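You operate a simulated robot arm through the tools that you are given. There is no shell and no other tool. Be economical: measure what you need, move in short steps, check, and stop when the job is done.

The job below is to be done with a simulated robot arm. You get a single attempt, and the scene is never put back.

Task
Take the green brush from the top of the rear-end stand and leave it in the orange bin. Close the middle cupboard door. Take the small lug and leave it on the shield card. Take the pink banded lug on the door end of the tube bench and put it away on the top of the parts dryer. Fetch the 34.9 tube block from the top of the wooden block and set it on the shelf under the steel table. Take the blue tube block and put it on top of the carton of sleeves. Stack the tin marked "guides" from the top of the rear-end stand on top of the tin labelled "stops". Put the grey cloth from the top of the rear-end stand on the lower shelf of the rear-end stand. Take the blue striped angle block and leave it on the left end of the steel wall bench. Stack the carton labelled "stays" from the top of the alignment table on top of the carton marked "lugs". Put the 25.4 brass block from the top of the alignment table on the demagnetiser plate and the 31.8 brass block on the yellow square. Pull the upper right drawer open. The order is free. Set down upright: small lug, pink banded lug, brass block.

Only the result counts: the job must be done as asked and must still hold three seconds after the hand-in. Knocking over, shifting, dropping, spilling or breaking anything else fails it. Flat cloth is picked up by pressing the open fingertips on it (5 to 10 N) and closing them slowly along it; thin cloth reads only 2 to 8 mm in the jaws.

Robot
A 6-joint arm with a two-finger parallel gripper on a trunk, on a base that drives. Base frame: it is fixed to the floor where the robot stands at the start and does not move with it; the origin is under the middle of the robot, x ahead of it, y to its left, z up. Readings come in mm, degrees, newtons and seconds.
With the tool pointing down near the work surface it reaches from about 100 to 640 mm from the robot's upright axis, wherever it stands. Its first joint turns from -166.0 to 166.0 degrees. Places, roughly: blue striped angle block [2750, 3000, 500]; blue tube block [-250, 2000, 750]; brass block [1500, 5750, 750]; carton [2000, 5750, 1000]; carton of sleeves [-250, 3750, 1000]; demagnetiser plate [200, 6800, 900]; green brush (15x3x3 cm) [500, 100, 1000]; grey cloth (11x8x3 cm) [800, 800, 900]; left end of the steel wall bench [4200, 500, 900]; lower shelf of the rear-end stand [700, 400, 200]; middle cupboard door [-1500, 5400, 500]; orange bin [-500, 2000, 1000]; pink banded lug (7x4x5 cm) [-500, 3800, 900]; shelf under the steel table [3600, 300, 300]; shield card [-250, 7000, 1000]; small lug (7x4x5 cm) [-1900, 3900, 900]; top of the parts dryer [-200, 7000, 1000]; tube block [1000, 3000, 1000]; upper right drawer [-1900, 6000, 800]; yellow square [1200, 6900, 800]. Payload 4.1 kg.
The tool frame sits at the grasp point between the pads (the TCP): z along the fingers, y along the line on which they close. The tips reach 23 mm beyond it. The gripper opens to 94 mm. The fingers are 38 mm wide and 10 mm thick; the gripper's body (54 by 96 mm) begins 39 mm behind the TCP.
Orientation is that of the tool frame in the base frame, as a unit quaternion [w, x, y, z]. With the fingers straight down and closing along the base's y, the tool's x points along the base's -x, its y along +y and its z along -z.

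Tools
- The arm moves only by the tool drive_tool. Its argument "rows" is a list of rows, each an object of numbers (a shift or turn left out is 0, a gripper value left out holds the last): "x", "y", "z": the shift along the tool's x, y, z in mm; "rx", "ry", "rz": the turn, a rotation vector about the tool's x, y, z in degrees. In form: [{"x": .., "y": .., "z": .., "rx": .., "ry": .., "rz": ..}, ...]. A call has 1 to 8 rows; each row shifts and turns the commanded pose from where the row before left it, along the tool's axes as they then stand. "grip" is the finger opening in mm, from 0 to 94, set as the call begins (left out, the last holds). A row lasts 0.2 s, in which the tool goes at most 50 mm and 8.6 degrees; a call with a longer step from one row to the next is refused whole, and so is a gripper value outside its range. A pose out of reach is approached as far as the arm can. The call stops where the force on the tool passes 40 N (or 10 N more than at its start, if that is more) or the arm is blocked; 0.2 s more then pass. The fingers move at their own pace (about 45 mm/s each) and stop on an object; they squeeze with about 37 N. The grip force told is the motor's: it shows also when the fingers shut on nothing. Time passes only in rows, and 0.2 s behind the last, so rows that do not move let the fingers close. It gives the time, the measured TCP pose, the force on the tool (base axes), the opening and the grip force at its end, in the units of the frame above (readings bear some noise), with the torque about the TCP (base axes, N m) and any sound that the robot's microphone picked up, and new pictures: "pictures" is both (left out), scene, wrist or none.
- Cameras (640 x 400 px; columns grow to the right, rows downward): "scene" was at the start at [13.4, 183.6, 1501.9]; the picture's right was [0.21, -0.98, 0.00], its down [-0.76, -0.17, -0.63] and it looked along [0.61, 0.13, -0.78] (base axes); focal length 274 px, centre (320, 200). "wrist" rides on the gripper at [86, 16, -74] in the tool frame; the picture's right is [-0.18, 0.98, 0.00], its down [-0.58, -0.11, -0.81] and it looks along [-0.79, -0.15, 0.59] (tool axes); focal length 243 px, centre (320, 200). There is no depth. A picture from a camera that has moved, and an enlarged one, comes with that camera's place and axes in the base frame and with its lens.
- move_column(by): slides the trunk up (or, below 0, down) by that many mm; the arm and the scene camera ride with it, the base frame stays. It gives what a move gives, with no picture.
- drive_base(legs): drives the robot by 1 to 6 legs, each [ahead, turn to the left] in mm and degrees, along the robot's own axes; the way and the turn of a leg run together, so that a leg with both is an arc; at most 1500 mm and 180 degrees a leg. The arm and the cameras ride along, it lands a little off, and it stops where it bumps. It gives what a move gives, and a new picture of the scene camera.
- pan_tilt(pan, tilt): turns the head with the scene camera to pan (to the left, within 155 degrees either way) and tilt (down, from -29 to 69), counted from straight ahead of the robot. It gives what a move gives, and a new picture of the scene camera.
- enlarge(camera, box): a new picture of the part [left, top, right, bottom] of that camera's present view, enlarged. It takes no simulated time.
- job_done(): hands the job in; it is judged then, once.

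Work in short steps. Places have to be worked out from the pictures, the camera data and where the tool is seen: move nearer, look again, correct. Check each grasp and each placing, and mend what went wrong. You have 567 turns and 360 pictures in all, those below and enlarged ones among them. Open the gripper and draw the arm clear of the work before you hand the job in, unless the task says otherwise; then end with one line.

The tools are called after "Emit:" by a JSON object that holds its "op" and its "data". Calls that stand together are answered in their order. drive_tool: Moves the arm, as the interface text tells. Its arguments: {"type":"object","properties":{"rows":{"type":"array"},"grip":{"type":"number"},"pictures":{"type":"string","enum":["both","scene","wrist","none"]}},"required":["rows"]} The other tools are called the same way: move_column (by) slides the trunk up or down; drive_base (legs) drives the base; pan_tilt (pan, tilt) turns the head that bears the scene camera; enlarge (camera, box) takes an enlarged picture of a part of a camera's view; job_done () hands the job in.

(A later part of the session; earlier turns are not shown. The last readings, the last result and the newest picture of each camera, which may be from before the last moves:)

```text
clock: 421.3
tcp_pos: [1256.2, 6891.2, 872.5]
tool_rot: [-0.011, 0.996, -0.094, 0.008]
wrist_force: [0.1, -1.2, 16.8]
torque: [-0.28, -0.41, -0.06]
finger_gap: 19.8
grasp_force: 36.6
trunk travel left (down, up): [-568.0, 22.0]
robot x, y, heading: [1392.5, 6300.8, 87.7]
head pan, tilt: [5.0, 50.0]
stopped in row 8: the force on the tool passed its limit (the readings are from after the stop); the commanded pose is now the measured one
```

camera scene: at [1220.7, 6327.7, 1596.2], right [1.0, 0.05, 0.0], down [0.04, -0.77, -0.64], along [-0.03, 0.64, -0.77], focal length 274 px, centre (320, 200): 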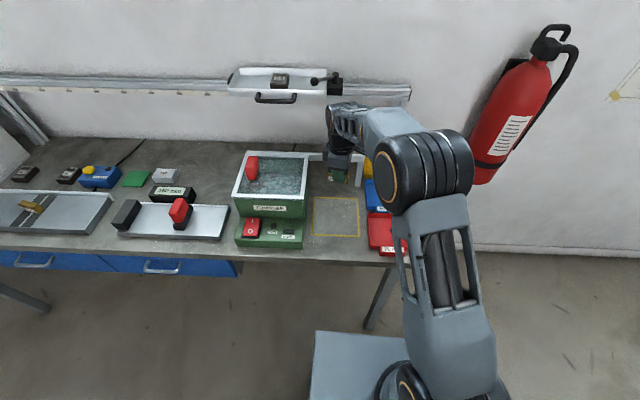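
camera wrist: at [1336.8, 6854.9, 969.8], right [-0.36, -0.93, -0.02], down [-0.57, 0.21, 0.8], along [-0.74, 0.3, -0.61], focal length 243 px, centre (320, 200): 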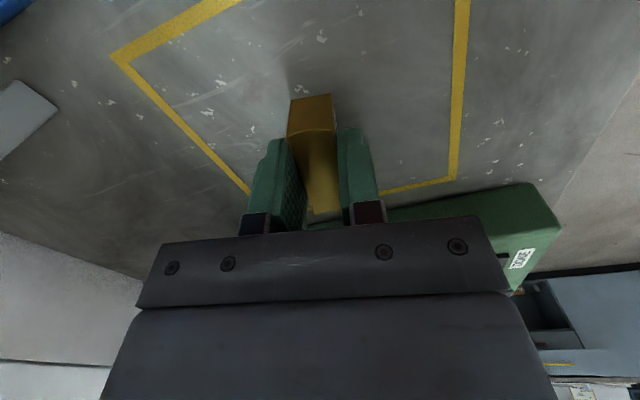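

Contact inside the square. Release and rise.

Emit:
{"op": "drive_tool", "data": {"rows": [{"z": -1.5}], "pictures": "none"}}

Emit:
{"op": "drive_tool", "data": {"rows": [{}, {}, {}], "grip": 40, "pictures": "none"}}

Emit:
{"op": "drive_tool", "data": {"rows": [{"z": -30}, {"z": -45}, {"z": -45}, {"z": -45}, {"z": -45}, {"z": -45}, {"z": -45}], "pictures": "scene"}}

Emit:
{"op": "enlarge", "data": {"camera": "scene", "box": [220, 130, 420, 255]}}

```text
clock: 421.7
tcp_pos: [1256.2, 6890.4, 872.7]
tool_rot: [-0.012, 0.995, -0.094, 0.008]
wrist_force: [-1.0, 2.4, 16.5]
torque: [-0.14, -0.12, -0.04]
finger_gap: 19.8
grasp_force: 36.7
trunk travel left (down, up): [-568.0, 22.0]
robot x, y, heading: [1390.8, 6299.2, 87.9]
head pan, tilt: [5.0, 50.0]
```

```text
clock: 422.5
tcp_pos: [1255.0, 6890.6, 870.2]
tool_rot: [-0.009, 0.996, -0.094, 0.009]
wrist_force: [-0.8, -0.3, 1.1]
torque: [-0.01, -0.02, -0.01]
finger_gap: 40.0
grasp_force: 0.1
trunk travel left (down, up): [-568.0, 22.0]
robot x, y, heading: [1397.2, 6298.9, 87.5]
head pan, tilt: [5.0, 50.0]
```

```text
clock: 424.1
tcp_pos: [1252.0, 6881.4, 1172.2]
tool_rot: [-0.009, 0.996, -0.094, 0.008]
wrist_force: [0.5, 0.0, -0.2]
torque: [0.02, -0.02, 0.03]
finger_gap: 40.1
grasp_force: 0.0
trunk travel left (down, up): [-568.0, 22.0]
robot x, y, heading: [1393.3, 6301.4, 88.0]
head pan, tilt: [5.0, 50.0]
camera scene: at [1221.1, 6326.4, 1596.2], right [1.0, 0.05, 0.0], down [0.04, -0.77, -0.64], along [-0.03, 0.64, -0.77], focal length 274 px, centre (320, 200)
```

scene: 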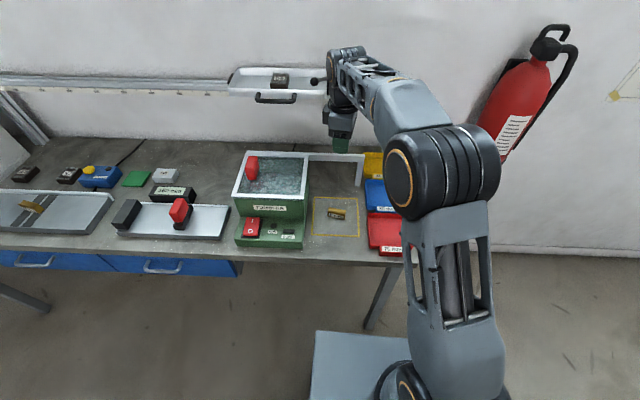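

```text
3.20 times, centred on (320, 192) of scene
camera zoom: at [1221.1, 6326.4, 1596.2], right [1.0, 0.05, 0.0], down [0.04, -0.77, -0.64], along [-0.03, 0.64, -0.77], focal length 876 px, centre (320, 224)
```

zoom: 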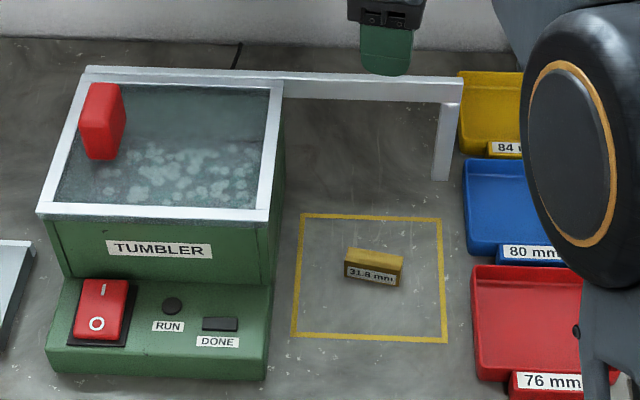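

31.8 block stands in the square. Next the cartons: drive to x≈1850 and face the table.

Emit:
{"op": "drive_tool", "data": {"rows": [{"y": 40}, {"y": 40}, {"y": 40}, {"y": 40}, {"x": 30}, {"x": 30}], "grip": 94, "pictures": "none"}}

Emit:
{"op": "drive_base", "data": {"legs": [[0, -88], [440, 0], [0, -90]]}}

Emit:
{"op": "pan_tilt", "data": {"pan": 0, "tilt": 50}}

Emit:
{"op": "enlarge", "data": {"camera": "scene", "box": [180, 110, 380, 235]}}

```text
clock: 425.5
tcp_pos: [1280.5, 6717.2, 1168.7]
tool_rot: [-0.009, 0.995, -0.095, 0.009]
wrist_force: [-0.2, 1.1, -0.3]
torque: [-0.03, -0.06, 0.02]
finger_gap: 94.1
grasp_force: 0.0
trunk travel left (down, up): [-568.0, 22.0]
robot x, y, heading: [1397.2, 6302.2, 87.6]
head pan, tilt: [5.0, 50.0]
```

```text
clock: 435.7
tcp_pos: [1970.9, 5886.2, 1168.1]
tool_rot: [-0.009, 0.069, 0.998, -0.009]
wrist_force: [-0.3, 0.2, -0.1]
torque: [0.02, -0.05, -0.02]
finger_gap: 94.2
grasp_force: 0.0
trunk travel left (down, up): [-568.0, 22.0]
robot x, y, heading: [1835.8, 6298.8, -88.8]
head pan, tilt: [5.0, 50.0]
camera scene: at [2008.4, 6281.1, 1596.3], right [-1.0, -0.1, 0.0], down [-0.07, 0.76, -0.64], along [0.06, -0.64, -0.77], focal length 274 px, centre (320, 200)
```

scene: 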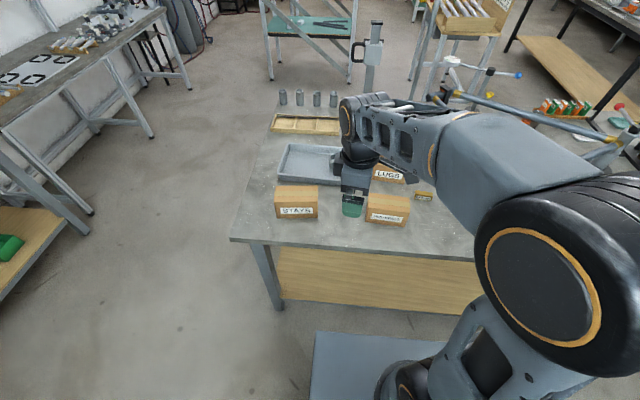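

```text
clock: 436.3
tcp_pos: [1971.3, 5884.8, 1169.0]
tool_rot: [-0.008, 0.07, 0.997, -0.009]
wrist_force: [0.0, 0.0, 0.2]
torque: [-0.03, -0.02, 0.03]
finger_gap: 94.2
grasp_force: 0.1
trunk travel left (down, up): [-568.0, 22.0]
robot x, y, heading: [1836.7, 6297.2, -89.3]
head pan, tilt: [0.0, 50.0]
camera scene: at [2001.8, 6280.8, 1596.3], right [-1.0, -0.01, 0.0], down [-0.01, 0.77, -0.64], along [0.01, -0.64, -0.77], focal length 274 px, centre (320, 200)
```

scene: 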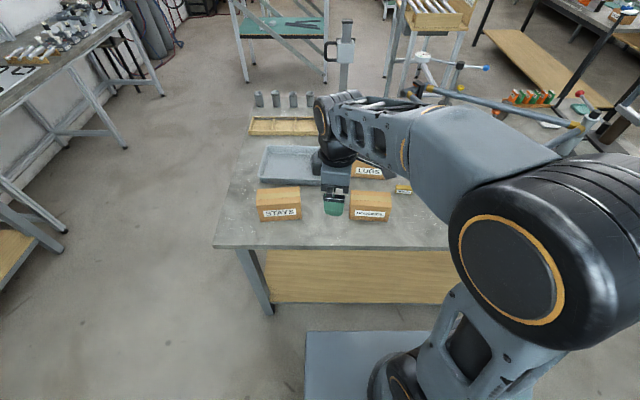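

```text
3.20 times, centred on (280, 172) of scene
camera zoom: at [2001.8, 6280.8, 1596.3], right [-1.0, -0.01, 0.0], down [-0.01, 0.77, -0.64], along [0.01, -0.64, -0.77], focal length 876 px, centre (448, 288)
```

zoom: 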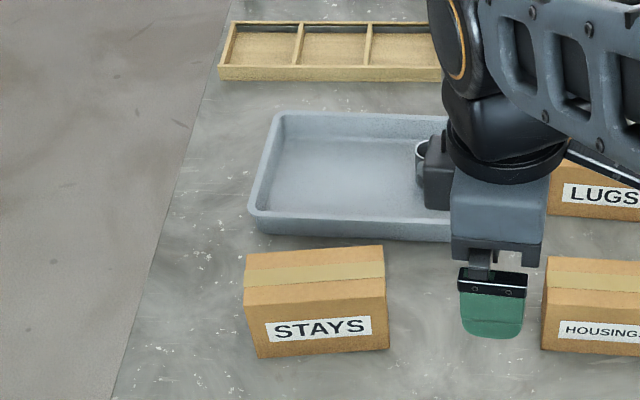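

STAYS: centre ≈(2144,5706), 139×64×90 (top 931). LUGS is deeper on the table (~(1823,5500)); the arm is mounted on the robot's right, so I place the base at ≈(1943,6190) where both are reachable.

Emit:
{"op": "drive_base", "data": {"legs": [[0, 44], [150, 0], [0, -44.7]]}}

Emit:
{"op": "enlarge", "data": {"camera": "scene", "box": [160, 90, 480, 290]}}

```text
clock: 441.8
tcp_pos: [2074.1, 5778.7, 1168.5]
tool_rot: [-0.009, 0.074, 0.997, -0.009]
wrist_force: [-0.3, 0.1, -0.8]
torque: [0.01, 0.01, 0.0]
finger_gap: 94.0
grasp_force: 0.0
trunk travel left (down, up): [-568.0, 22.0]
robot x, y, heading: [1941.8, 6185.2, -89.8]
head pan, tilt: [0.0, 50.0]
camera scene: at [2107.7, 6172.5, 1596.3], right [-1.0, 0.0, 0.0], down [0.0, 0.77, -0.64], along [0.0, -0.64, -0.77], focal length 274 px, centre (320, 200)
```

scene: 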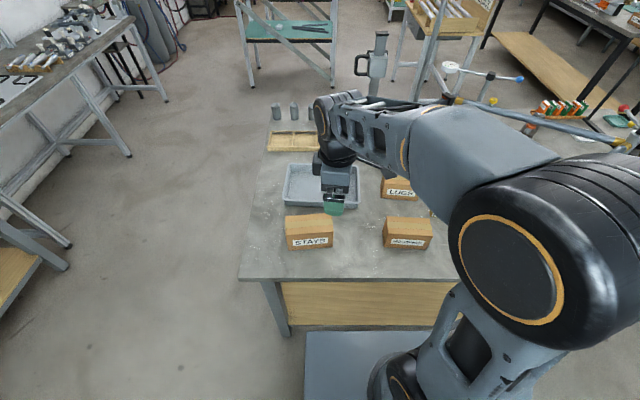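

```text
2.00 times, centred on (320, 190) of scene
camera zoom: at [2107.7, 6172.5, 1596.3], right [-1.0, 0.0, 0.0], down [0.0, 0.77, -0.64], along [0.0, -0.64, -0.77], focal length 548 px, centre (320, 220)
```

zoom: 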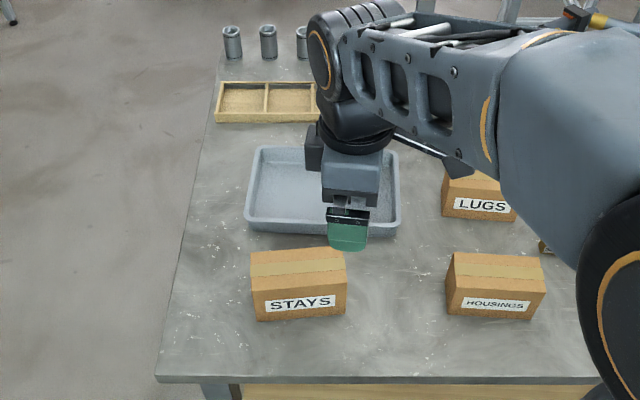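

Refined: STAYS centre (2141,5706), yaw +4.5°; LUGS centre ≈(1820,5498), yaw −6°. Align over STAYS.

Emit:
{"op": "drive_tool", "data": {"rows": [{"rz": -6.5}, {"rz": -6.5}, {"x": -20.4, "y": -25.9}, {"x": -20.4, "y": -25.9}, {"x": -20.4, "y": -25.9}, {"z": 48}, {"z": 48}, {"z": 48}], "pictures": "both"}}

```text
clock: 443.6
tcp_pos: [2139.7, 5702.9, 1023.4]
tool_rot: [-0.009, -0.041, 0.999, -0.009]
wrist_force: [-0.9, 0.3, 0.1]
torque: [-0.01, -0.02, -0.01]
finger_gap: 94.1
grasp_force: 0.0
trunk travel left (down, up): [-568.0, 22.0]
robot x, y, heading: [1941.4, 6187.6, -89.7]
head pan, tilt: [0.0, 50.0]
camera scene: at [2108.2, 6172.1, 1596.3], right [-1.0, 0.0, 0.0], down [0.0, 0.77, -0.64], along [0.0, -0.64, -0.77], focal length 274 px, centre (320, 200)
camera wrist: at [2051.6, 5713.6, 1099.4], right [0.1, 0.99, -0.02], down [0.6, -0.05, 0.8], along [0.79, -0.09, -0.6], focal length 243 px, centre (320, 200)
```

scene: 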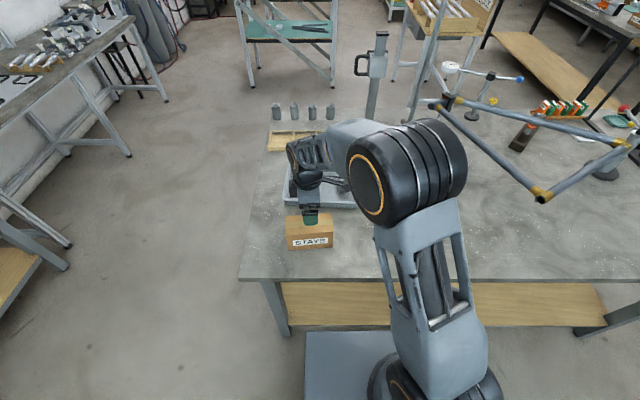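
wrist: 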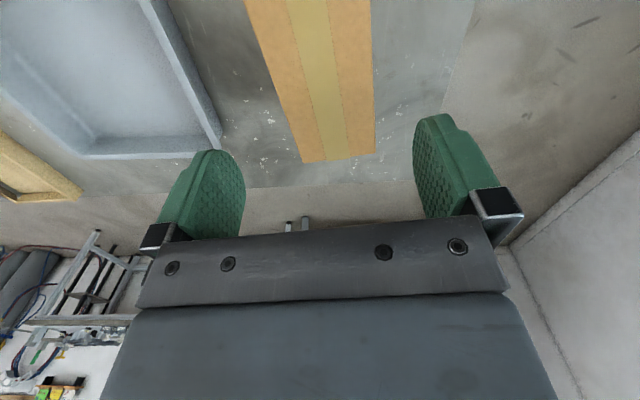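

Carton sits centred between the fingers. Descend to TCP 900 and grip.

Emit:
{"op": "drive_tool", "data": {"rows": [{"z": 40, "y": 2}, {"z": 40}, {"z": 35}, {"z": 8}], "pictures": "wrist"}}

Emit:
{"op": "drive_tool", "data": {"rows": [{}, {}, {}, {}], "grip": 0, "pictures": "none"}}

```text
clock: 444.6
tcp_pos: [2135.4, 5703.6, 901.9]
tool_rot: [-0.009, -0.04, 0.999, -0.009]
wrist_force: [0.4, 0.4, 0.2]
torque: [0.0, -0.03, -0.01]
finger_gap: 94.0
grasp_force: 0.1
trunk travel left (down, up): [-568.0, 22.0]
robot x, y, heading: [1945.6, 6188.6, -89.9]
head pan, tilt: [0.0, 50.0]
camera wrist: at [2048.5, 5714.2, 978.0], right [0.1, 0.99, -0.02], down [0.6, -0.05, 0.8], along [0.79, -0.1, -0.6], focal length 243 px, centre (320, 200)
```

wrist: 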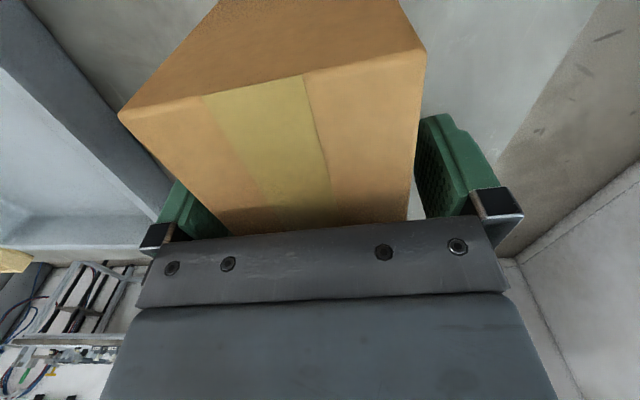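

```text
clock: 445.6
tcp_pos: [2135.1, 5704.4, 901.9]
tool_rot: [-0.01, -0.04, 0.999, -0.009]
wrist_force: [-0.4, 1.2, 3.2]
torque: [0.61, 0.35, 0.34]
finger_gap: 70.3
grasp_force: 37.0
trunk travel left (down, up): [-568.0, 22.0]
robot x, y, heading: [1942.3, 6188.5, -89.9]
head pan, tilt: [0.0, 50.0]
```

Gripped (70 mm). Lift and check.

Emit:
{"op": "drive_tool", "data": {"rows": [{"z": -30}, {"z": -45}, {"z": -45}, {"z": -45}, {"z": -20}], "pictures": "both"}}

Emit:
{"op": "enlarge", "data": {"camera": "scene", "box": [240, 120, 460, 258]}}

```text
clock: 446.8
tcp_pos: [2138.1, 5707.4, 1086.2]
tool_rot: [-0.01, -0.04, 0.999, -0.007]
wrist_force: [0.2, -0.4, -13.0]
torque: [-0.01, 0.09, 0.0]
finger_gap: 69.7
grasp_force: 36.6
trunk travel left (down, up): [-568.0, 22.0]
robot x, y, heading: [1943.1, 6187.2, -89.9]
head pan, tilt: [0.0, 50.0]
camera scene: at [2108.3, 6171.7, 1596.1], right [-1.0, 0.0, 0.0], down [0.0, 0.77, -0.64], along [0.0, -0.64, -0.77], focal length 274 px, centre (320, 200)
camera wrist: at [2052.2, 5717.5, 1162.1], right [0.1, 0.99, -0.02], down [0.6, -0.05, 0.8], along [0.79, -0.09, -0.61], focal length 243 px, centre (320, 200)
```

scene: 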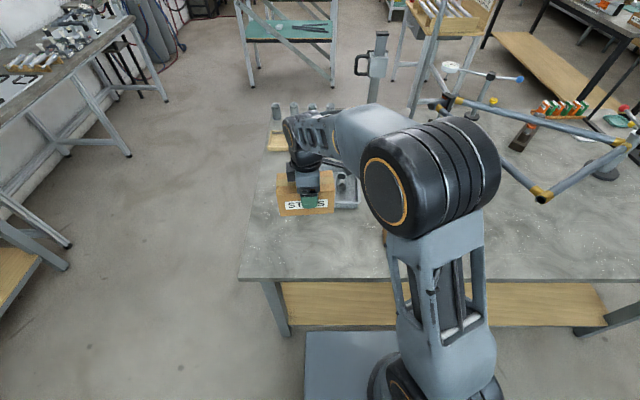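
wrist: 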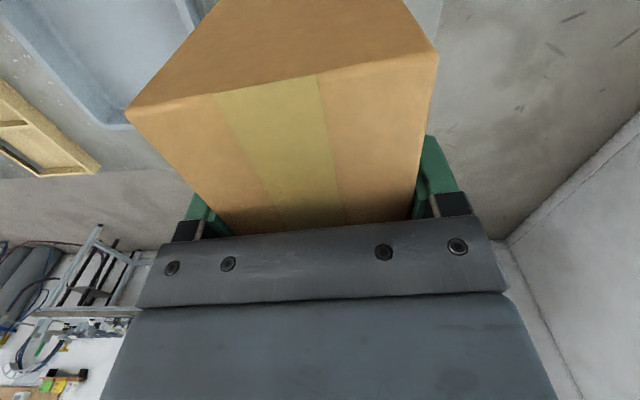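

```text
2.90 times, centred on (350, 189) of scene
camera zoom: at [2108.3, 6171.7, 1596.1], right [-1.0, 0.0, 0.0], down [0.0, 0.77, -0.64], along [0.0, -0.64, -0.77], focal length 794 px, centre (233, 232)
```

zoom: 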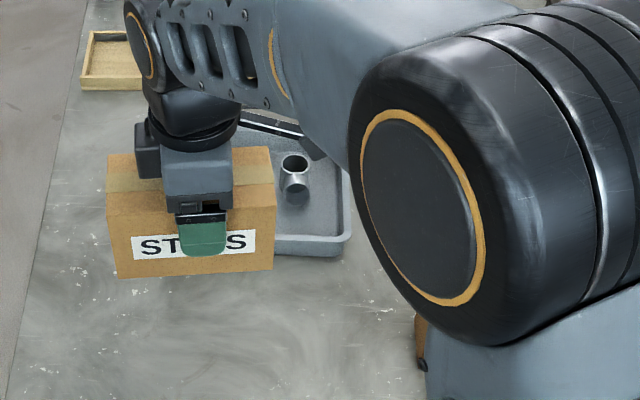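

Held. Carry it over toward the LUGS carton.

Emit:
{"op": "drive_tool", "data": {"rows": [{"x": 41.6, "y": -15}, {"x": 41.6, "y": -15}, {"x": 41.6, "y": -15}, {"x": 41.6, "y": -15}, {"x": 41.6, "y": -15}, {"x": 41.6, "y": -15}, {"x": 41.6, "y": -15}, {"x": 41.6, "y": -15}], "pictures": "none"}}

Emit:
{"op": "drive_tool", "data": {"rows": [{"rz": 6}, {"rz": 5}], "pictures": "both"}}

```text
clock: 448.6
tcp_pos: [1817.6, 5558.8, 1094.7]
tool_rot: [-0.009, -0.04, 0.999, -0.006]
wrist_force: [-1.1, -1.1, -13.6]
torque: [0.0, 0.06, 0.01]
finger_gap: 70.1
grasp_force: 37.0
trunk travel left (down, up): [-568.0, 22.0]
robot x, y, heading: [1940.6, 6186.7, -90.0]
head pan, tilt: [0.0, 50.0]
```

```text
clock: 449.2
tcp_pos: [1819.4, 5559.0, 1094.4]
tool_rot: [-0.009, 0.056, 0.998, -0.008]
wrist_force: [0.1, 0.1, -12.6]
torque: [0.0, 0.1, 0.02]
finger_gap: 69.9
grasp_force: 37.4
trunk travel left (down, up): [-568.0, 22.0]
robot x, y, heading: [1945.3, 6190.6, -89.7]
head pan, tilt: [0.0, 50.0]
camera scene: at [2107.4, 6171.2, 1596.3], right [-1.0, 0.0, 0.0], down [0.0, 0.77, -0.64], along [0.0, -0.64, -0.77], focal length 274 px, centre (320, 200)
camera wrist: at [1734.7, 5586.0, 1169.9], right [0.29, 0.96, -0.02], down [0.58, -0.16, 0.8], along [0.76, -0.25, -0.6], focal length 243 px, centre (320, 200)
```

scene: 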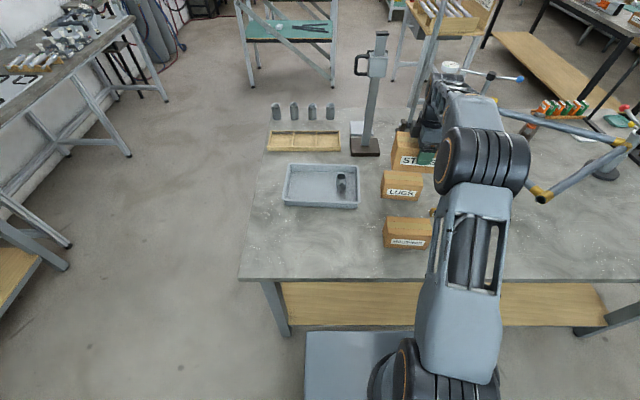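
wrist: 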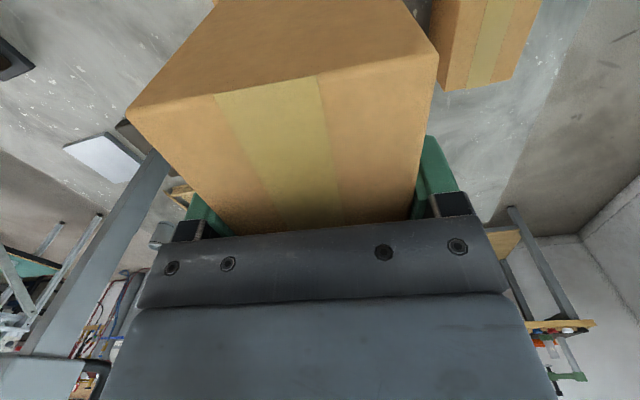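

Enlarge LUGS in the scene view.

Emit:
{"op": "enlarge", "data": {"camera": "scene", "box": [350, 110, 470, 260]}}

```text
2.67 times, centred on (410, 185) of scene
camera zoom: at [2107.4, 6171.2, 1596.3], right [-1.0, 0.0, 0.0], down [0.0, 0.77, -0.64], along [0.0, -0.64, -0.77], focal length 730 px, centre (80, 240)
```

zoom: 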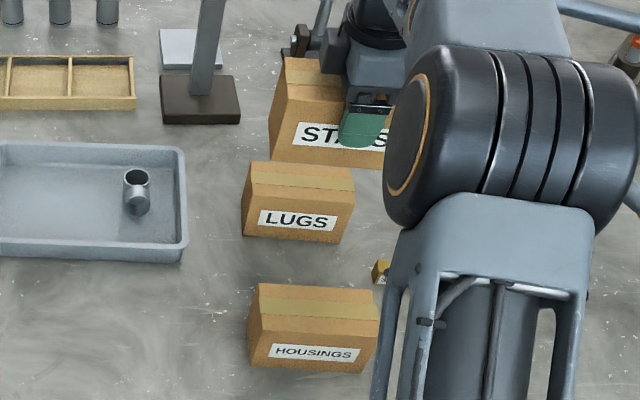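

LUGS top: centre (1817,5502), z≈914, yaw −6°—matches. Shift the last 56 mm.

Emit:
{"op": "drive_tool", "data": {"rows": [{"y": -28}, {"y": -28}, {"z": 40}], "pictures": "both"}}

Emit:
{"op": "enlarge", "data": {"camera": "scene", "box": [350, 110, 470, 260]}}

```text
clock: 450.0
tcp_pos: [1811.0, 5505.0, 1056.2]
tool_rot: [-0.007, 0.056, 0.998, -0.007]
wrist_force: [0.1, -0.3, -12.5]
torque: [0.03, 0.11, -0.01]
finger_gap: 70.0
grasp_force: 37.2
trunk travel left (down, up): [-568.0, 22.0]
robot x, y, heading: [1945.6, 6187.2, -89.7]
head pan, tilt: [0.0, 50.0]
camera scene: at [2107.4, 6170.8, 1596.3], right [-1.0, 0.0, 0.0], down [0.0, 0.77, -0.64], along [0.0, -0.64, -0.77], focal length 274 px, centre (320, 200)
camera wrist: at [1726.4, 5531.9, 1131.1], right [0.29, 0.96, -0.02], down [0.58, -0.16, 0.8], along [0.76, -0.24, -0.6], focal length 243 px, centre (320, 200)
```

scene: 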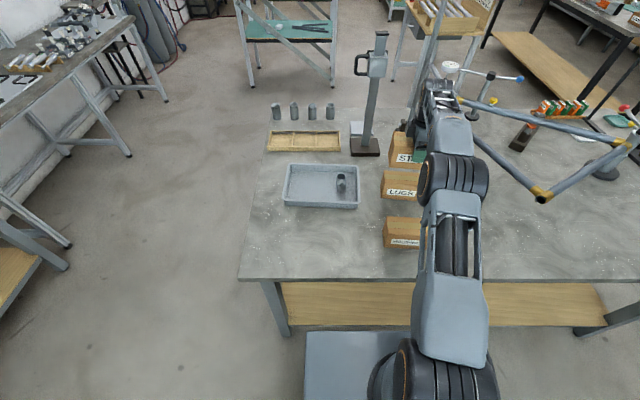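
wrist: 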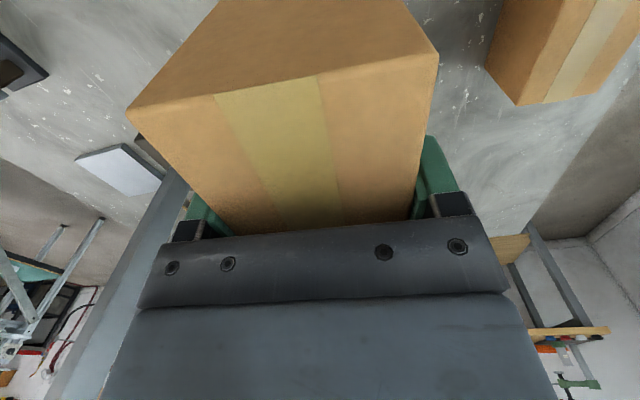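

```text
2.67 times, centred on (410, 185) of scene
camera zoom: at [2107.4, 6170.8, 1596.3], right [-1.0, 0.0, 0.0], down [0.0, 0.77, -0.64], along [0.0, -0.64, -0.77], focal length 730 px, centre (80, 240)
```

zoom: 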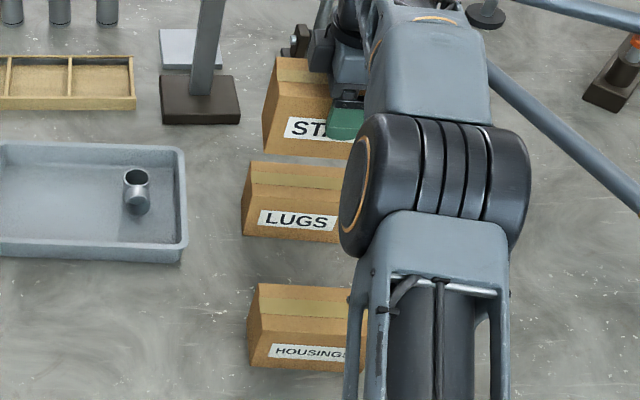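

Aligned to within a few mm. Lower to contact.

Emit:
{"op": "drive_tool", "data": {"rows": [{"z": 40}, {"z": 25}, {"z": 6}, {"z": 3}, {"z": 3}, {"z": 3}, {"z": 3}, {"z": 3}], "pictures": "none"}}

```text
clock: 451.6
tcp_pos: [1808.5, 5500.9, 983.7]
tool_rot: [-0.01, 0.055, 0.998, -0.018]
wrist_force: [0.1, 5.1, 15.6]
torque: [1.18, -0.05, -0.05]
finger_gap: 69.9
grasp_force: 36.9
trunk travel left (down, up): [-568.0, 22.0]
robot x, y, heading: [1942.8, 6185.4, -89.7]
head pan, tilt: [0.0, 50.0]
stopped in row 8: the force on the tool passed its limit (the readings are from after the stop); the commanded pose is now the measured one
```

Contact. Check before releasing.

Emit:
{"op": "enlarge", "data": {"camera": "scene", "box": [350, 110, 470, 260]}}

Emit:
{"op": "drive_tool", "data": {"rows": [{"z": -1}, {}, {}], "grip": 74, "pictures": "wrist"}}

```text
2.67 times, centred on (410, 185) of scene
camera zoom: at [2108.2, 6174.6, 1596.2], right [-1.0, 0.0, 0.0], down [0.0, 0.77, -0.64], along [0.0, -0.64, -0.77], focal length 730 px, centre (80, 240)
```

zoom: 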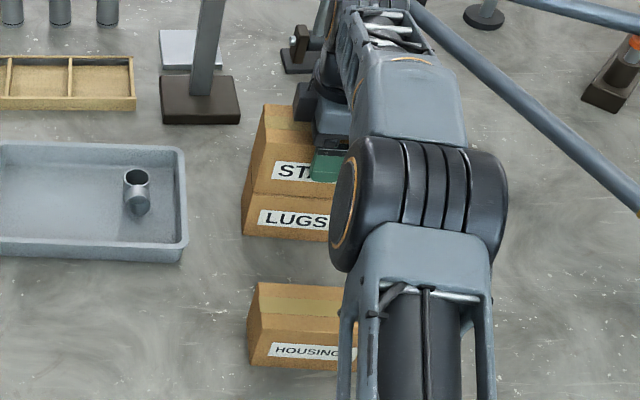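

```text
clock: 452.4
tcp_pos: [1809.1, 5499.7, 981.1]
tool_rot: [-0.009, 0.056, 0.998, -0.015]
wrist_force: [-0.2, 0.1, 0.2]
torque: [0.0, -0.01, 0.02]
finger_gap: 74.1
grasp_force: 0.0
trunk travel left (down, up): [-568.0, 22.0]
robot x, y, heading: [1943.5, 6187.9, -89.9]
head pan, tilt: [0.0, 50.0]
camera wrist: at [1725.5, 5528.2, 1056.4], right [0.29, 0.96, -0.03], down [0.58, -0.15, 0.8], along [0.76, -0.25, -0.6], focal length 243 px, centre (320, 200)
```

wrist: 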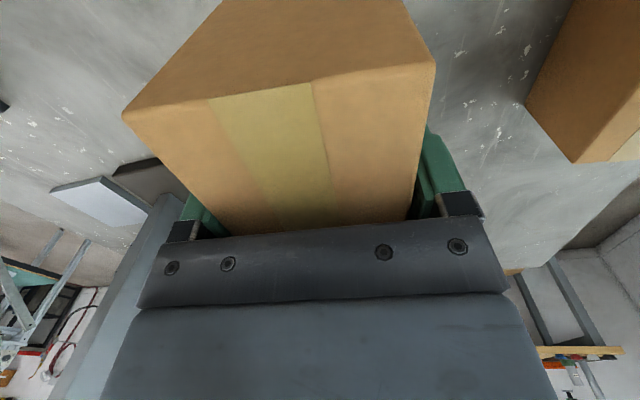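

Sits flush. Open more and lift clear.

Emit:
{"op": "drive_tool", "data": {"rows": [{}, {"z": -20}, {"z": -40}, {"z": -45}, {"z": -45}, {"y": 40}, {"y": 40}, {"y": 40}], "grip": 90, "pictures": "scene"}}

Emit:
{"op": "enlarge", "data": {"camera": "scene", "box": [350, 110, 470, 260]}}

```text
clock: 454.2
tcp_pos: [1824.0, 5621.1, 1128.2]
tool_rot: [-0.009, 0.056, 0.998, -0.016]
wrist_force: [0.0, 0.1, -0.4]
torque: [-0.02, -0.02, 0.0]
finger_gap: 90.0
grasp_force: 0.1
trunk travel left (down, up): [-568.0, 22.0]
robot x, y, heading: [1947.7, 6189.6, -89.9]
head pan, tilt: [0.0, 50.0]
camera scene: at [2107.8, 6172.6, 1596.2], right [-1.0, 0.0, 0.0], down [0.0, 0.77, -0.64], along [0.0, -0.64, -0.77], focal length 274 px, centre (320, 200)
```

scene: 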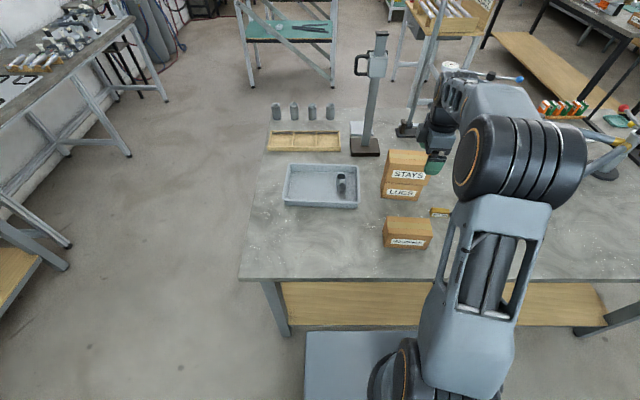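

```text
2.67 times, centred on (410, 185) of scene
camera zoom: at [2107.8, 6172.6, 1596.2], right [-1.0, 0.0, 0.0], down [0.0, 0.77, -0.64], along [0.0, -0.64, -0.77], focal length 730 px, centre (80, 240)
```

zoom: 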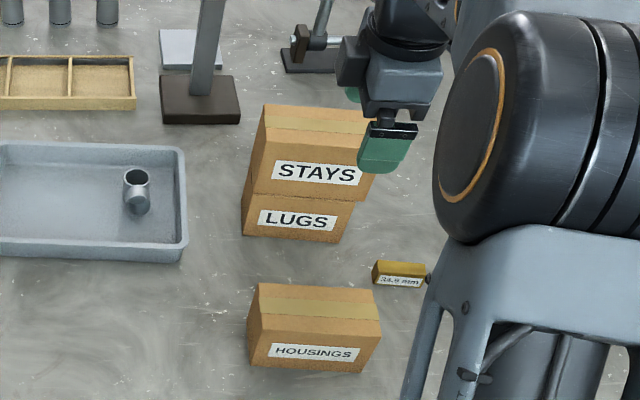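

Cartons stacked neatly. Next the blue striped angle block around (2750,3000). Tuck the arm and drive around the east side of the table.

Emit:
{"op": "drive_tool", "data": {"rows": [{"y": 45, "z": -20}, {"y": 45, "z": -20}, {"y": 45, "z": -20}, {"y": 45}], "grip": 94, "pictures": "none"}}

Emit:
{"op": "drive_base", "data": {"legs": [[-80, 0], [0, 90], [850, 0], [0, -90], [1200, 0]]}}

Emit:
{"op": "pan_tilt", "data": {"pan": 10, "tilt": 25}}

```text
clock: 455.2
tcp_pos: [1847.2, 5805.9, 1178.9]
tool_rot: [-0.009, 0.056, 0.998, -0.015]
wrist_force: [0.3, 0.2, -0.1]
torque: [-0.01, -0.02, 0.02]
finger_gap: 93.9
grasp_force: 0.1
trunk travel left (down, up): [-568.0, 22.0]
robot x, y, heading: [1942.5, 6188.1, -89.6]
head pan, tilt: [0.0, 50.0]
```

```text
clock: 473.7
tcp_pos: [2657.9, 4660.6, 1178.8]
tool_rot: [-0.011, 0.075, 0.997, -0.015]
wrist_force: [-1.1, 0.0, -0.2]
torque: [0.0, 0.01, -0.01]
finger_gap: 93.8
grasp_force: 0.1
trunk travel left (down, up): [-568.0, 22.0]
robot x, y, heading: [2770.3, 5040.2, -92.2]
head pan, tilt: [0.0, 50.0]
camera scene: at [2933.7, 5018.4, 1596.3], right [-1.0, 0.04, 0.0], down [0.03, 0.77, -0.64], along [-0.02, -0.64, -0.77], focal length 274 px, centre (320, 200)
```

scene: 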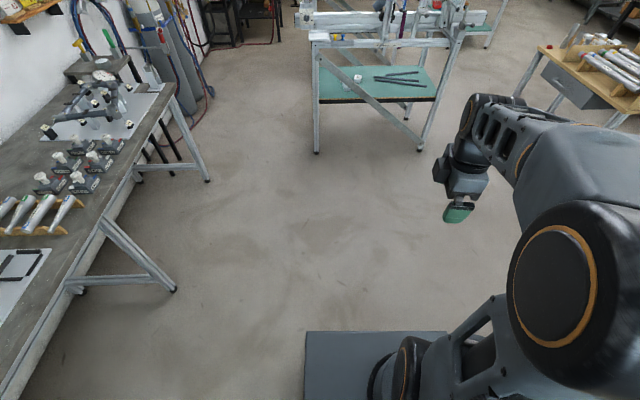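

```text
clock: 474.6
tcp_pos: [2657.3, 4661.5, 1179.6]
tool_rot: [-0.01, 0.076, 0.997, -0.015]
wrist_force: [-0.3, 0.8, -0.2]
torque: [0.01, 0.04, 0.04]
finger_gap: 94.1
grasp_force: 0.1
trunk travel left (down, up): [-568.0, 22.0]
robot x, y, heading: [2770.2, 5041.1, -92.2]
head pan, tilt: [10.0, 25.0]
camera scene: at [2949.2, 5004.3, 1633.7], right [-0.99, -0.14, 0.0], down [-0.06, 0.42, -0.91], along [0.12, -0.9, -0.42], focal length 274 px, centre (320, 200)
```

scene: 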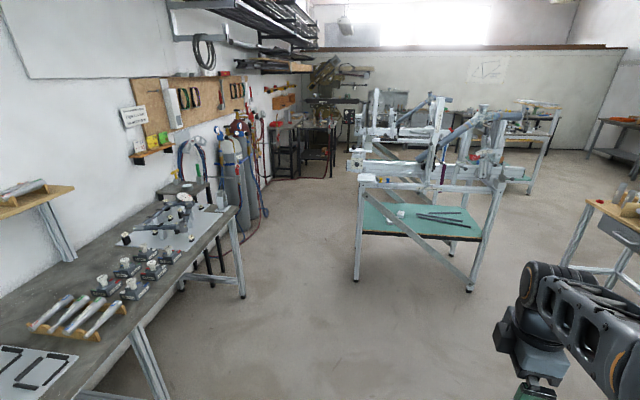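

Emit:
{"op": "enlarge", "data": {"camera": "scene", "box": [340, 160, 500, 300]}}

```text
2.86 times, centred on (420, 230) of scene
camera zoom: at [2949.2, 5004.3, 1633.7], right [-0.99, -0.14, 0.0], down [-0.06, 0.42, -0.91], along [0.12, -0.9, -0.42], focal length 782 px, centre (34, 114)
```

zoom: 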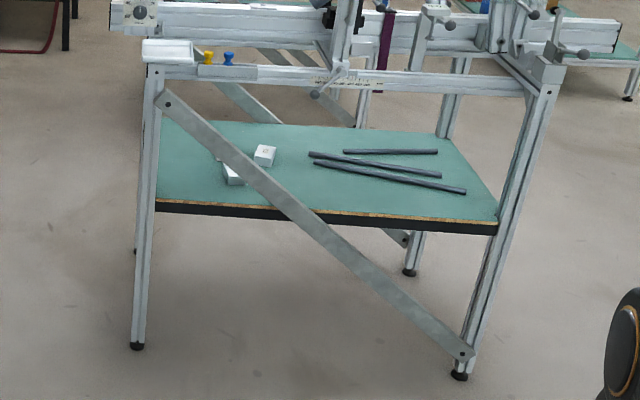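

The stand spans x 1974–2890 with shelf z≈507; a diagonal brace blocks the front, so I'll work from its east end. Drive round there.

Emit:
{"op": "drive_base", "data": {"legs": [[0, 20.6], [1300, 0], [500, 0], [0, -18.4], [330, 0], [0, -90]]}}

Emit:
{"op": "pan_tilt", "data": {"pan": 5, "tilt": 40}}

Emit:
{"op": "enlarge", "data": {"camera": "scene", "box": [200, 120, 440, 270]}}

```text
clock: 490.2
tcp_pos: [2935.5, 2831.2, 1180.7]
tool_rot: [-0.014, 0.532, 0.847, -0.014]
wrist_force: [-1.2, -10.7, -3.2]
torque: [0.62, -0.15, 0.3]
finger_gap: 93.7
grasp_force: 0.0
trunk travel left (down, up): [-568.0, 22.0]
robot x, y, heading: [3316.2, 2958.4, -148.2]
head pan, tilt: [10.0, 25.0]
stopped in leg 6: the force on the tool passed its limit (the readings are from after the stop); the commanded pose is now the measured one
camera scene: at [3382.3, 2784.5, 1633.5], right [-0.67, 0.75, 0.0], down [0.32, 0.28, -0.91], along [-0.68, -0.6, -0.42], focal length 274 px, centre (320, 200)
```

scene: 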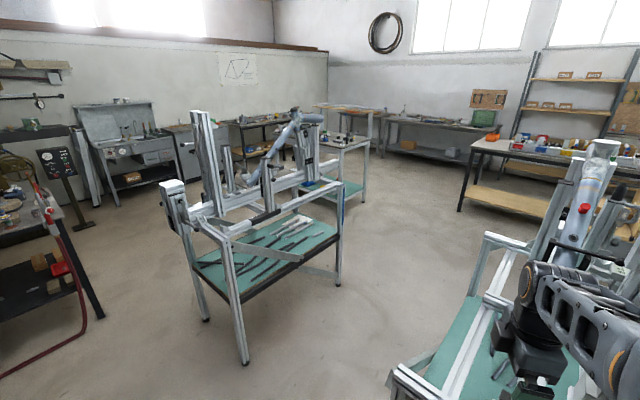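

```text
clock: 491.0
tcp_pos: [2935.7, 2831.4, 1179.4]
tool_rot: [-0.015, 0.532, 0.846, -0.013]
wrist_force: [-1.2, -12.5, -7.7]
torque: [0.16, -0.24, 0.39]
finger_gap: 93.9
grasp_force: 0.0
trunk travel left (down, up): [-568.0, 22.0]
robot x, y, heading: [3312.6, 2956.2, -148.3]
head pan, tilt: [5.0, 40.0]
camera scene: at [3382.3, 2794.6, 1610.2], right [-0.6, 0.8, 0.0], down [0.52, 0.38, -0.77], along [-0.61, -0.46, -0.64], focal length 274 px, centre (320, 200)
```

scene: 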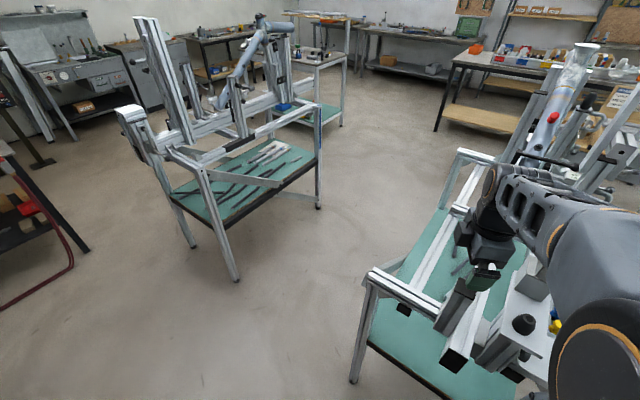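

```text
2.67 times, centred on (320, 195) of scene
camera zoom: at [3382.3, 2794.6, 1610.2], right [-0.6, 0.8, 0.0], down [0.52, 0.38, -0.77], along [-0.61, -0.46, -0.64], focal length 730 px, centre (320, 213)
```

zoom: 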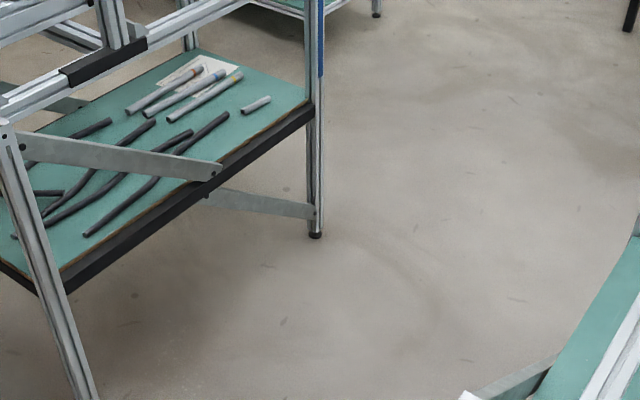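

The arm touched the jig's superstructure (≈12 N). Turn back a bit at once and inspect.

Emit:
{"op": "drive_base", "data": {"legs": [[0, 20]]}}

Emit:
{"op": "pan_tilt", "data": {"pan": -30, "tilt": 35}}

```text
clock: 492.5
tcp_pos: [3001.9, 2710.8, 1181.0]
tool_rot: [-0.01, 0.377, 0.926, -0.016]
wrist_force: [0.6, 0.1, -0.6]
torque: [-0.01, -0.02, 0.01]
finger_gap: 94.0
grasp_force: 0.1
trunk travel left (down, up): [-568.0, 22.0]
robot x, y, heading: [3311.5, 2963.1, -128.1]
head pan, tilt: [5.0, 40.0]
camera scene: at [3434.3, 2830.9, 1610.4], right [-0.84, 0.55, 0.0], down [0.35, 0.54, -0.77], along [-0.42, -0.64, -0.64], focal length 274 px, centre (320, 200)
```

scene: 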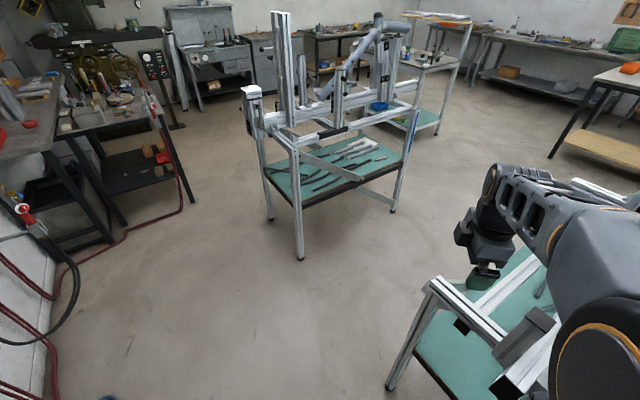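

```text
clock: 493.5
tcp_pos: [3001.7, 2711.0, 1180.3]
tool_rot: [-0.011, 0.377, 0.926, -0.017]
wrist_force: [-0.3, 0.0, -0.4]
torque: [0.03, 0.02, -0.02]
finger_gap: 94.1
grasp_force: 0.0
trunk travel left (down, up): [-568.0, 22.0]
robot x, y, heading: [3312.4, 2957.9, -127.9]
head pan, tilt: [-30.0, 35.0]
camera scene: at [3399.0, 2869.3, 1618.0], right [-0.37, 0.93, 0.0], down [0.53, 0.21, -0.82], along [-0.76, -0.3, -0.57], focal length 274 px, centre (320, 200)
```

scene: 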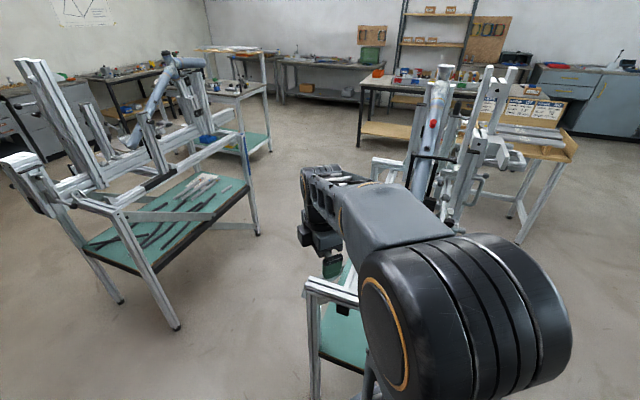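

The jig looks intact. Move further east before turning to face it.

Emit:
{"op": "drive_base", "data": {"legs": [[-180, 0], [0, 38], [230, 0], [0, -90]]}}

Emit:
{"op": "pan_tilt", "data": {"pan": 0, "tilt": 45}}

Emit:
{"op": "enlarge", "data": {"camera": "scene", "box": [260, 120, 500, 270]}}

```text
clock: 501.9
tcp_pos: [3037.8, 2956.7, 1179.6]
tool_rot: [-0.017, 0.739, 0.673, -0.009]
wrist_force: [0.1, -0.3, 0.2]
torque: [0.03, -0.01, -0.02]
finger_gap: 94.3
grasp_force: 0.1
trunk travel left (down, up): [-568.0, 22.0]
robot x, y, heading: [3423.7, 2868.4, -179.4]
head pan, tilt: [-30.0, 35.0]
camera scene: at [3409.9, 2746.9, 1618.0], right [0.49, 0.87, 0.0], down [0.5, -0.28, -0.82], along [-0.71, 0.4, -0.57], focal length 274 px, centre (320, 200)
```

scene: 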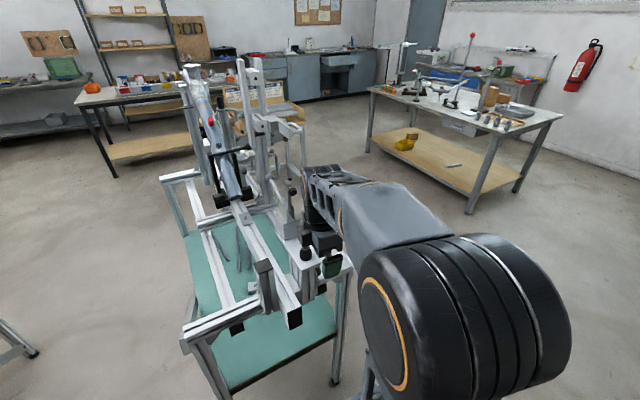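

```text
clock: 502.9
tcp_pos: [3039.0, 2957.1, 1180.9]
tool_rot: [-0.017, 0.74, 0.672, -0.009]
wrist_force: [1.0, -0.2, 0.0]
torque: [-0.01, 0.02, 0.02]
finger_gap: 94.0
grasp_force: 0.1
trunk travel left (down, up): [-568.0, 22.0]
robot x, y, heading: [3426.1, 2869.2, -179.2]
head pan, tilt: [0.0, 45.0]
camera scene: at [3405.4, 2702.8, 1603.2], right [-0.01, 1.0, 0.0], down [0.71, 0.01, -0.71], along [-0.71, -0.01, -0.71], focal length 274 px, centre (320, 200)
```

scene: 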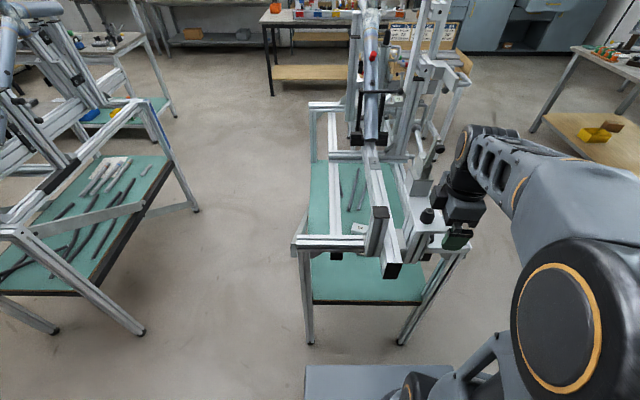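

```text
2.67 times, centred on (380, 195) of scene
camera zoom: at [3405.4, 2702.8, 1603.2], right [-0.01, 1.0, 0.0], down [0.71, 0.01, -0.71], along [-0.71, -0.01, -0.71], focal length 730 px, centre (160, 213)
```

zoom: 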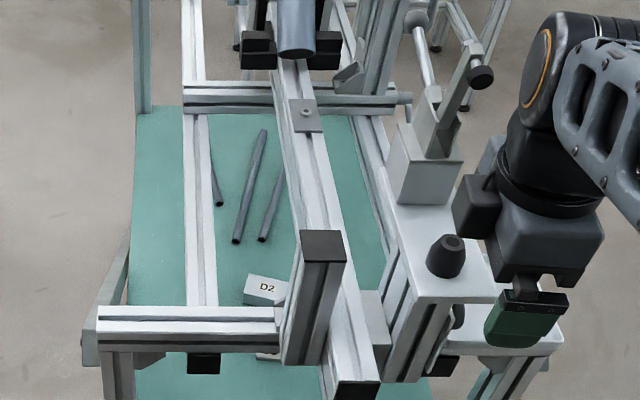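

D2-labelled block visible; lower the column to look under the end rail.

Emit:
{"op": "move_column", "data": {"by": -400}}

Emit:
{"op": "pan_tilt", "data": {"pan": 8, "tilt": 40}}

Emit:
{"op": "enlarge", "data": {"camera": "scene", "box": [280, 120, 480, 245]}}

```text
clock: 503.8
tcp_pos: [3037.7, 2957.5, 1157.2]
tool_rot: [-0.027, 0.739, 0.673, -0.015]
wrist_force: [10.2, -2.7, 11.4]
torque: [-0.18, 0.45, 0.19]
finger_gap: 89.8
grasp_force: 0.0
trunk travel left (down, up): [-538.0, 52.0]
robot x, y, heading: [3423.9, 2866.1, -179.0]
head pan, tilt: [0.0, 45.0]
stopped: the force on the tool passed its limit (the readings are from after the stop); the commanded pose is now the measured one
```

```text
clock: 504.4
tcp_pos: [3037.3, 2956.7, 1156.7]
tool_rot: [-0.027, 0.739, 0.673, -0.016]
wrist_force: [8.7, -3.0, 15.4]
torque: [-0.16, 0.69, 0.18]
finger_gap: 90.5
grasp_force: 0.0
trunk travel left (down, up): [-538.0, 52.0]
robot x, y, heading: [3426.1, 2869.9, -179.3]
head pan, tilt: [8.0, 40.0]
camera scene: at [3405.2, 2690.3, 1580.0], right [-0.15, 0.99, 0.0], down [0.63, 0.1, -0.77], along [-0.76, -0.12, -0.64], focal length 274 px, centre (320, 200)
```

scene: 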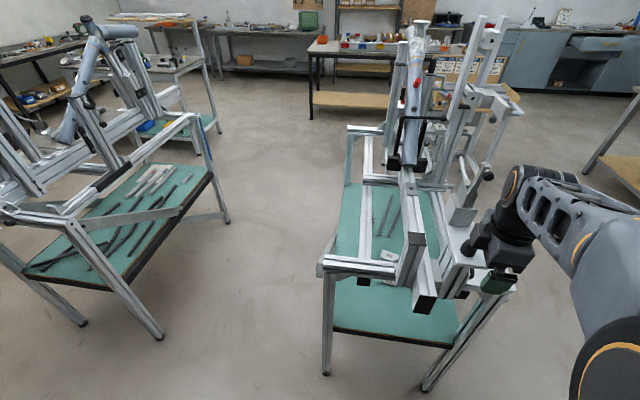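

```text
3.20 times, centred on (380, 182) of scene
camera zoom: at [3405.2, 2690.3, 1580.0], right [-0.15, 0.99, 0.0], down [0.63, 0.1, -0.77], along [-0.76, -0.12, -0.64], focal length 876 px, centre (128, 256)
```

zoom: 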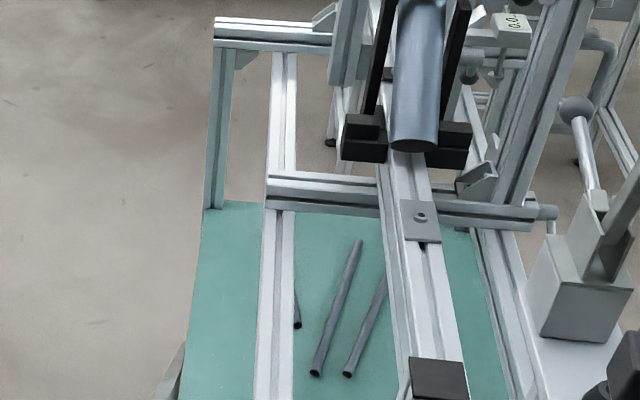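

The gripper touched the jig's knob plate (superstructure reaches x≈3000, z≈1100). Raise the column back and retreat.

Emit:
{"op": "move_column", "data": {"by": 50}}

Emit:
{"op": "drive_base", "data": {"legs": [[-250, 0]]}}

```text
clock: 505.4
tcp_pos: [3036.1, 2956.6, 1204.7]
tool_rot: [-0.026, 0.739, 0.673, -0.015]
wrist_force: [0.9, 1.0, -0.4]
torque: [0.0, -0.03, 0.0]
finger_gap: 94.2
grasp_force: 0.1
trunk travel left (down, up): [-588.0, 2.0]
robot x, y, heading: [3420.7, 2868.2, -179.4]
head pan, tilt: [8.0, 40.0]
```

```text
clock: 507.2
tcp_pos: [3285.3, 2959.2, 1206.4]
tool_rot: [-0.025, 0.738, 0.675, -0.015]
wrist_force: [0.2, 0.1, 0.3]
torque: [0.0, 0.02, 0.01]
finger_gap: 94.1
grasp_force: 0.0
trunk travel left (down, up): [-588.0, 2.0]
robot x, y, heading: [3676.5, 2875.9, -178.9]
head pan, tilt: [8.0, 40.0]
camera scene: at [3654.7, 2694.7, 1630.0], right [-0.16, 0.99, 0.0], down [0.63, 0.1, -0.77], along [-0.76, -0.12, -0.64], focal length 274 px, centre (320, 200)
```

scene: 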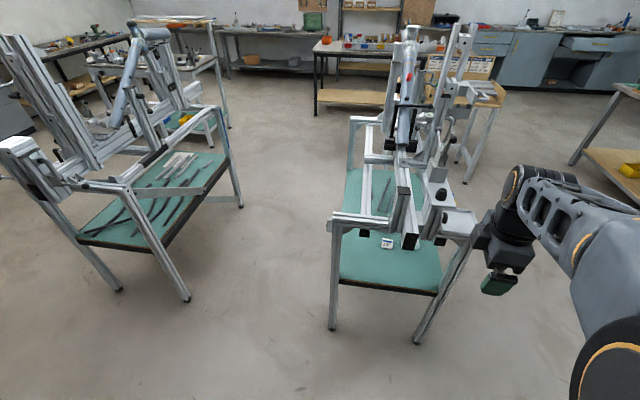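

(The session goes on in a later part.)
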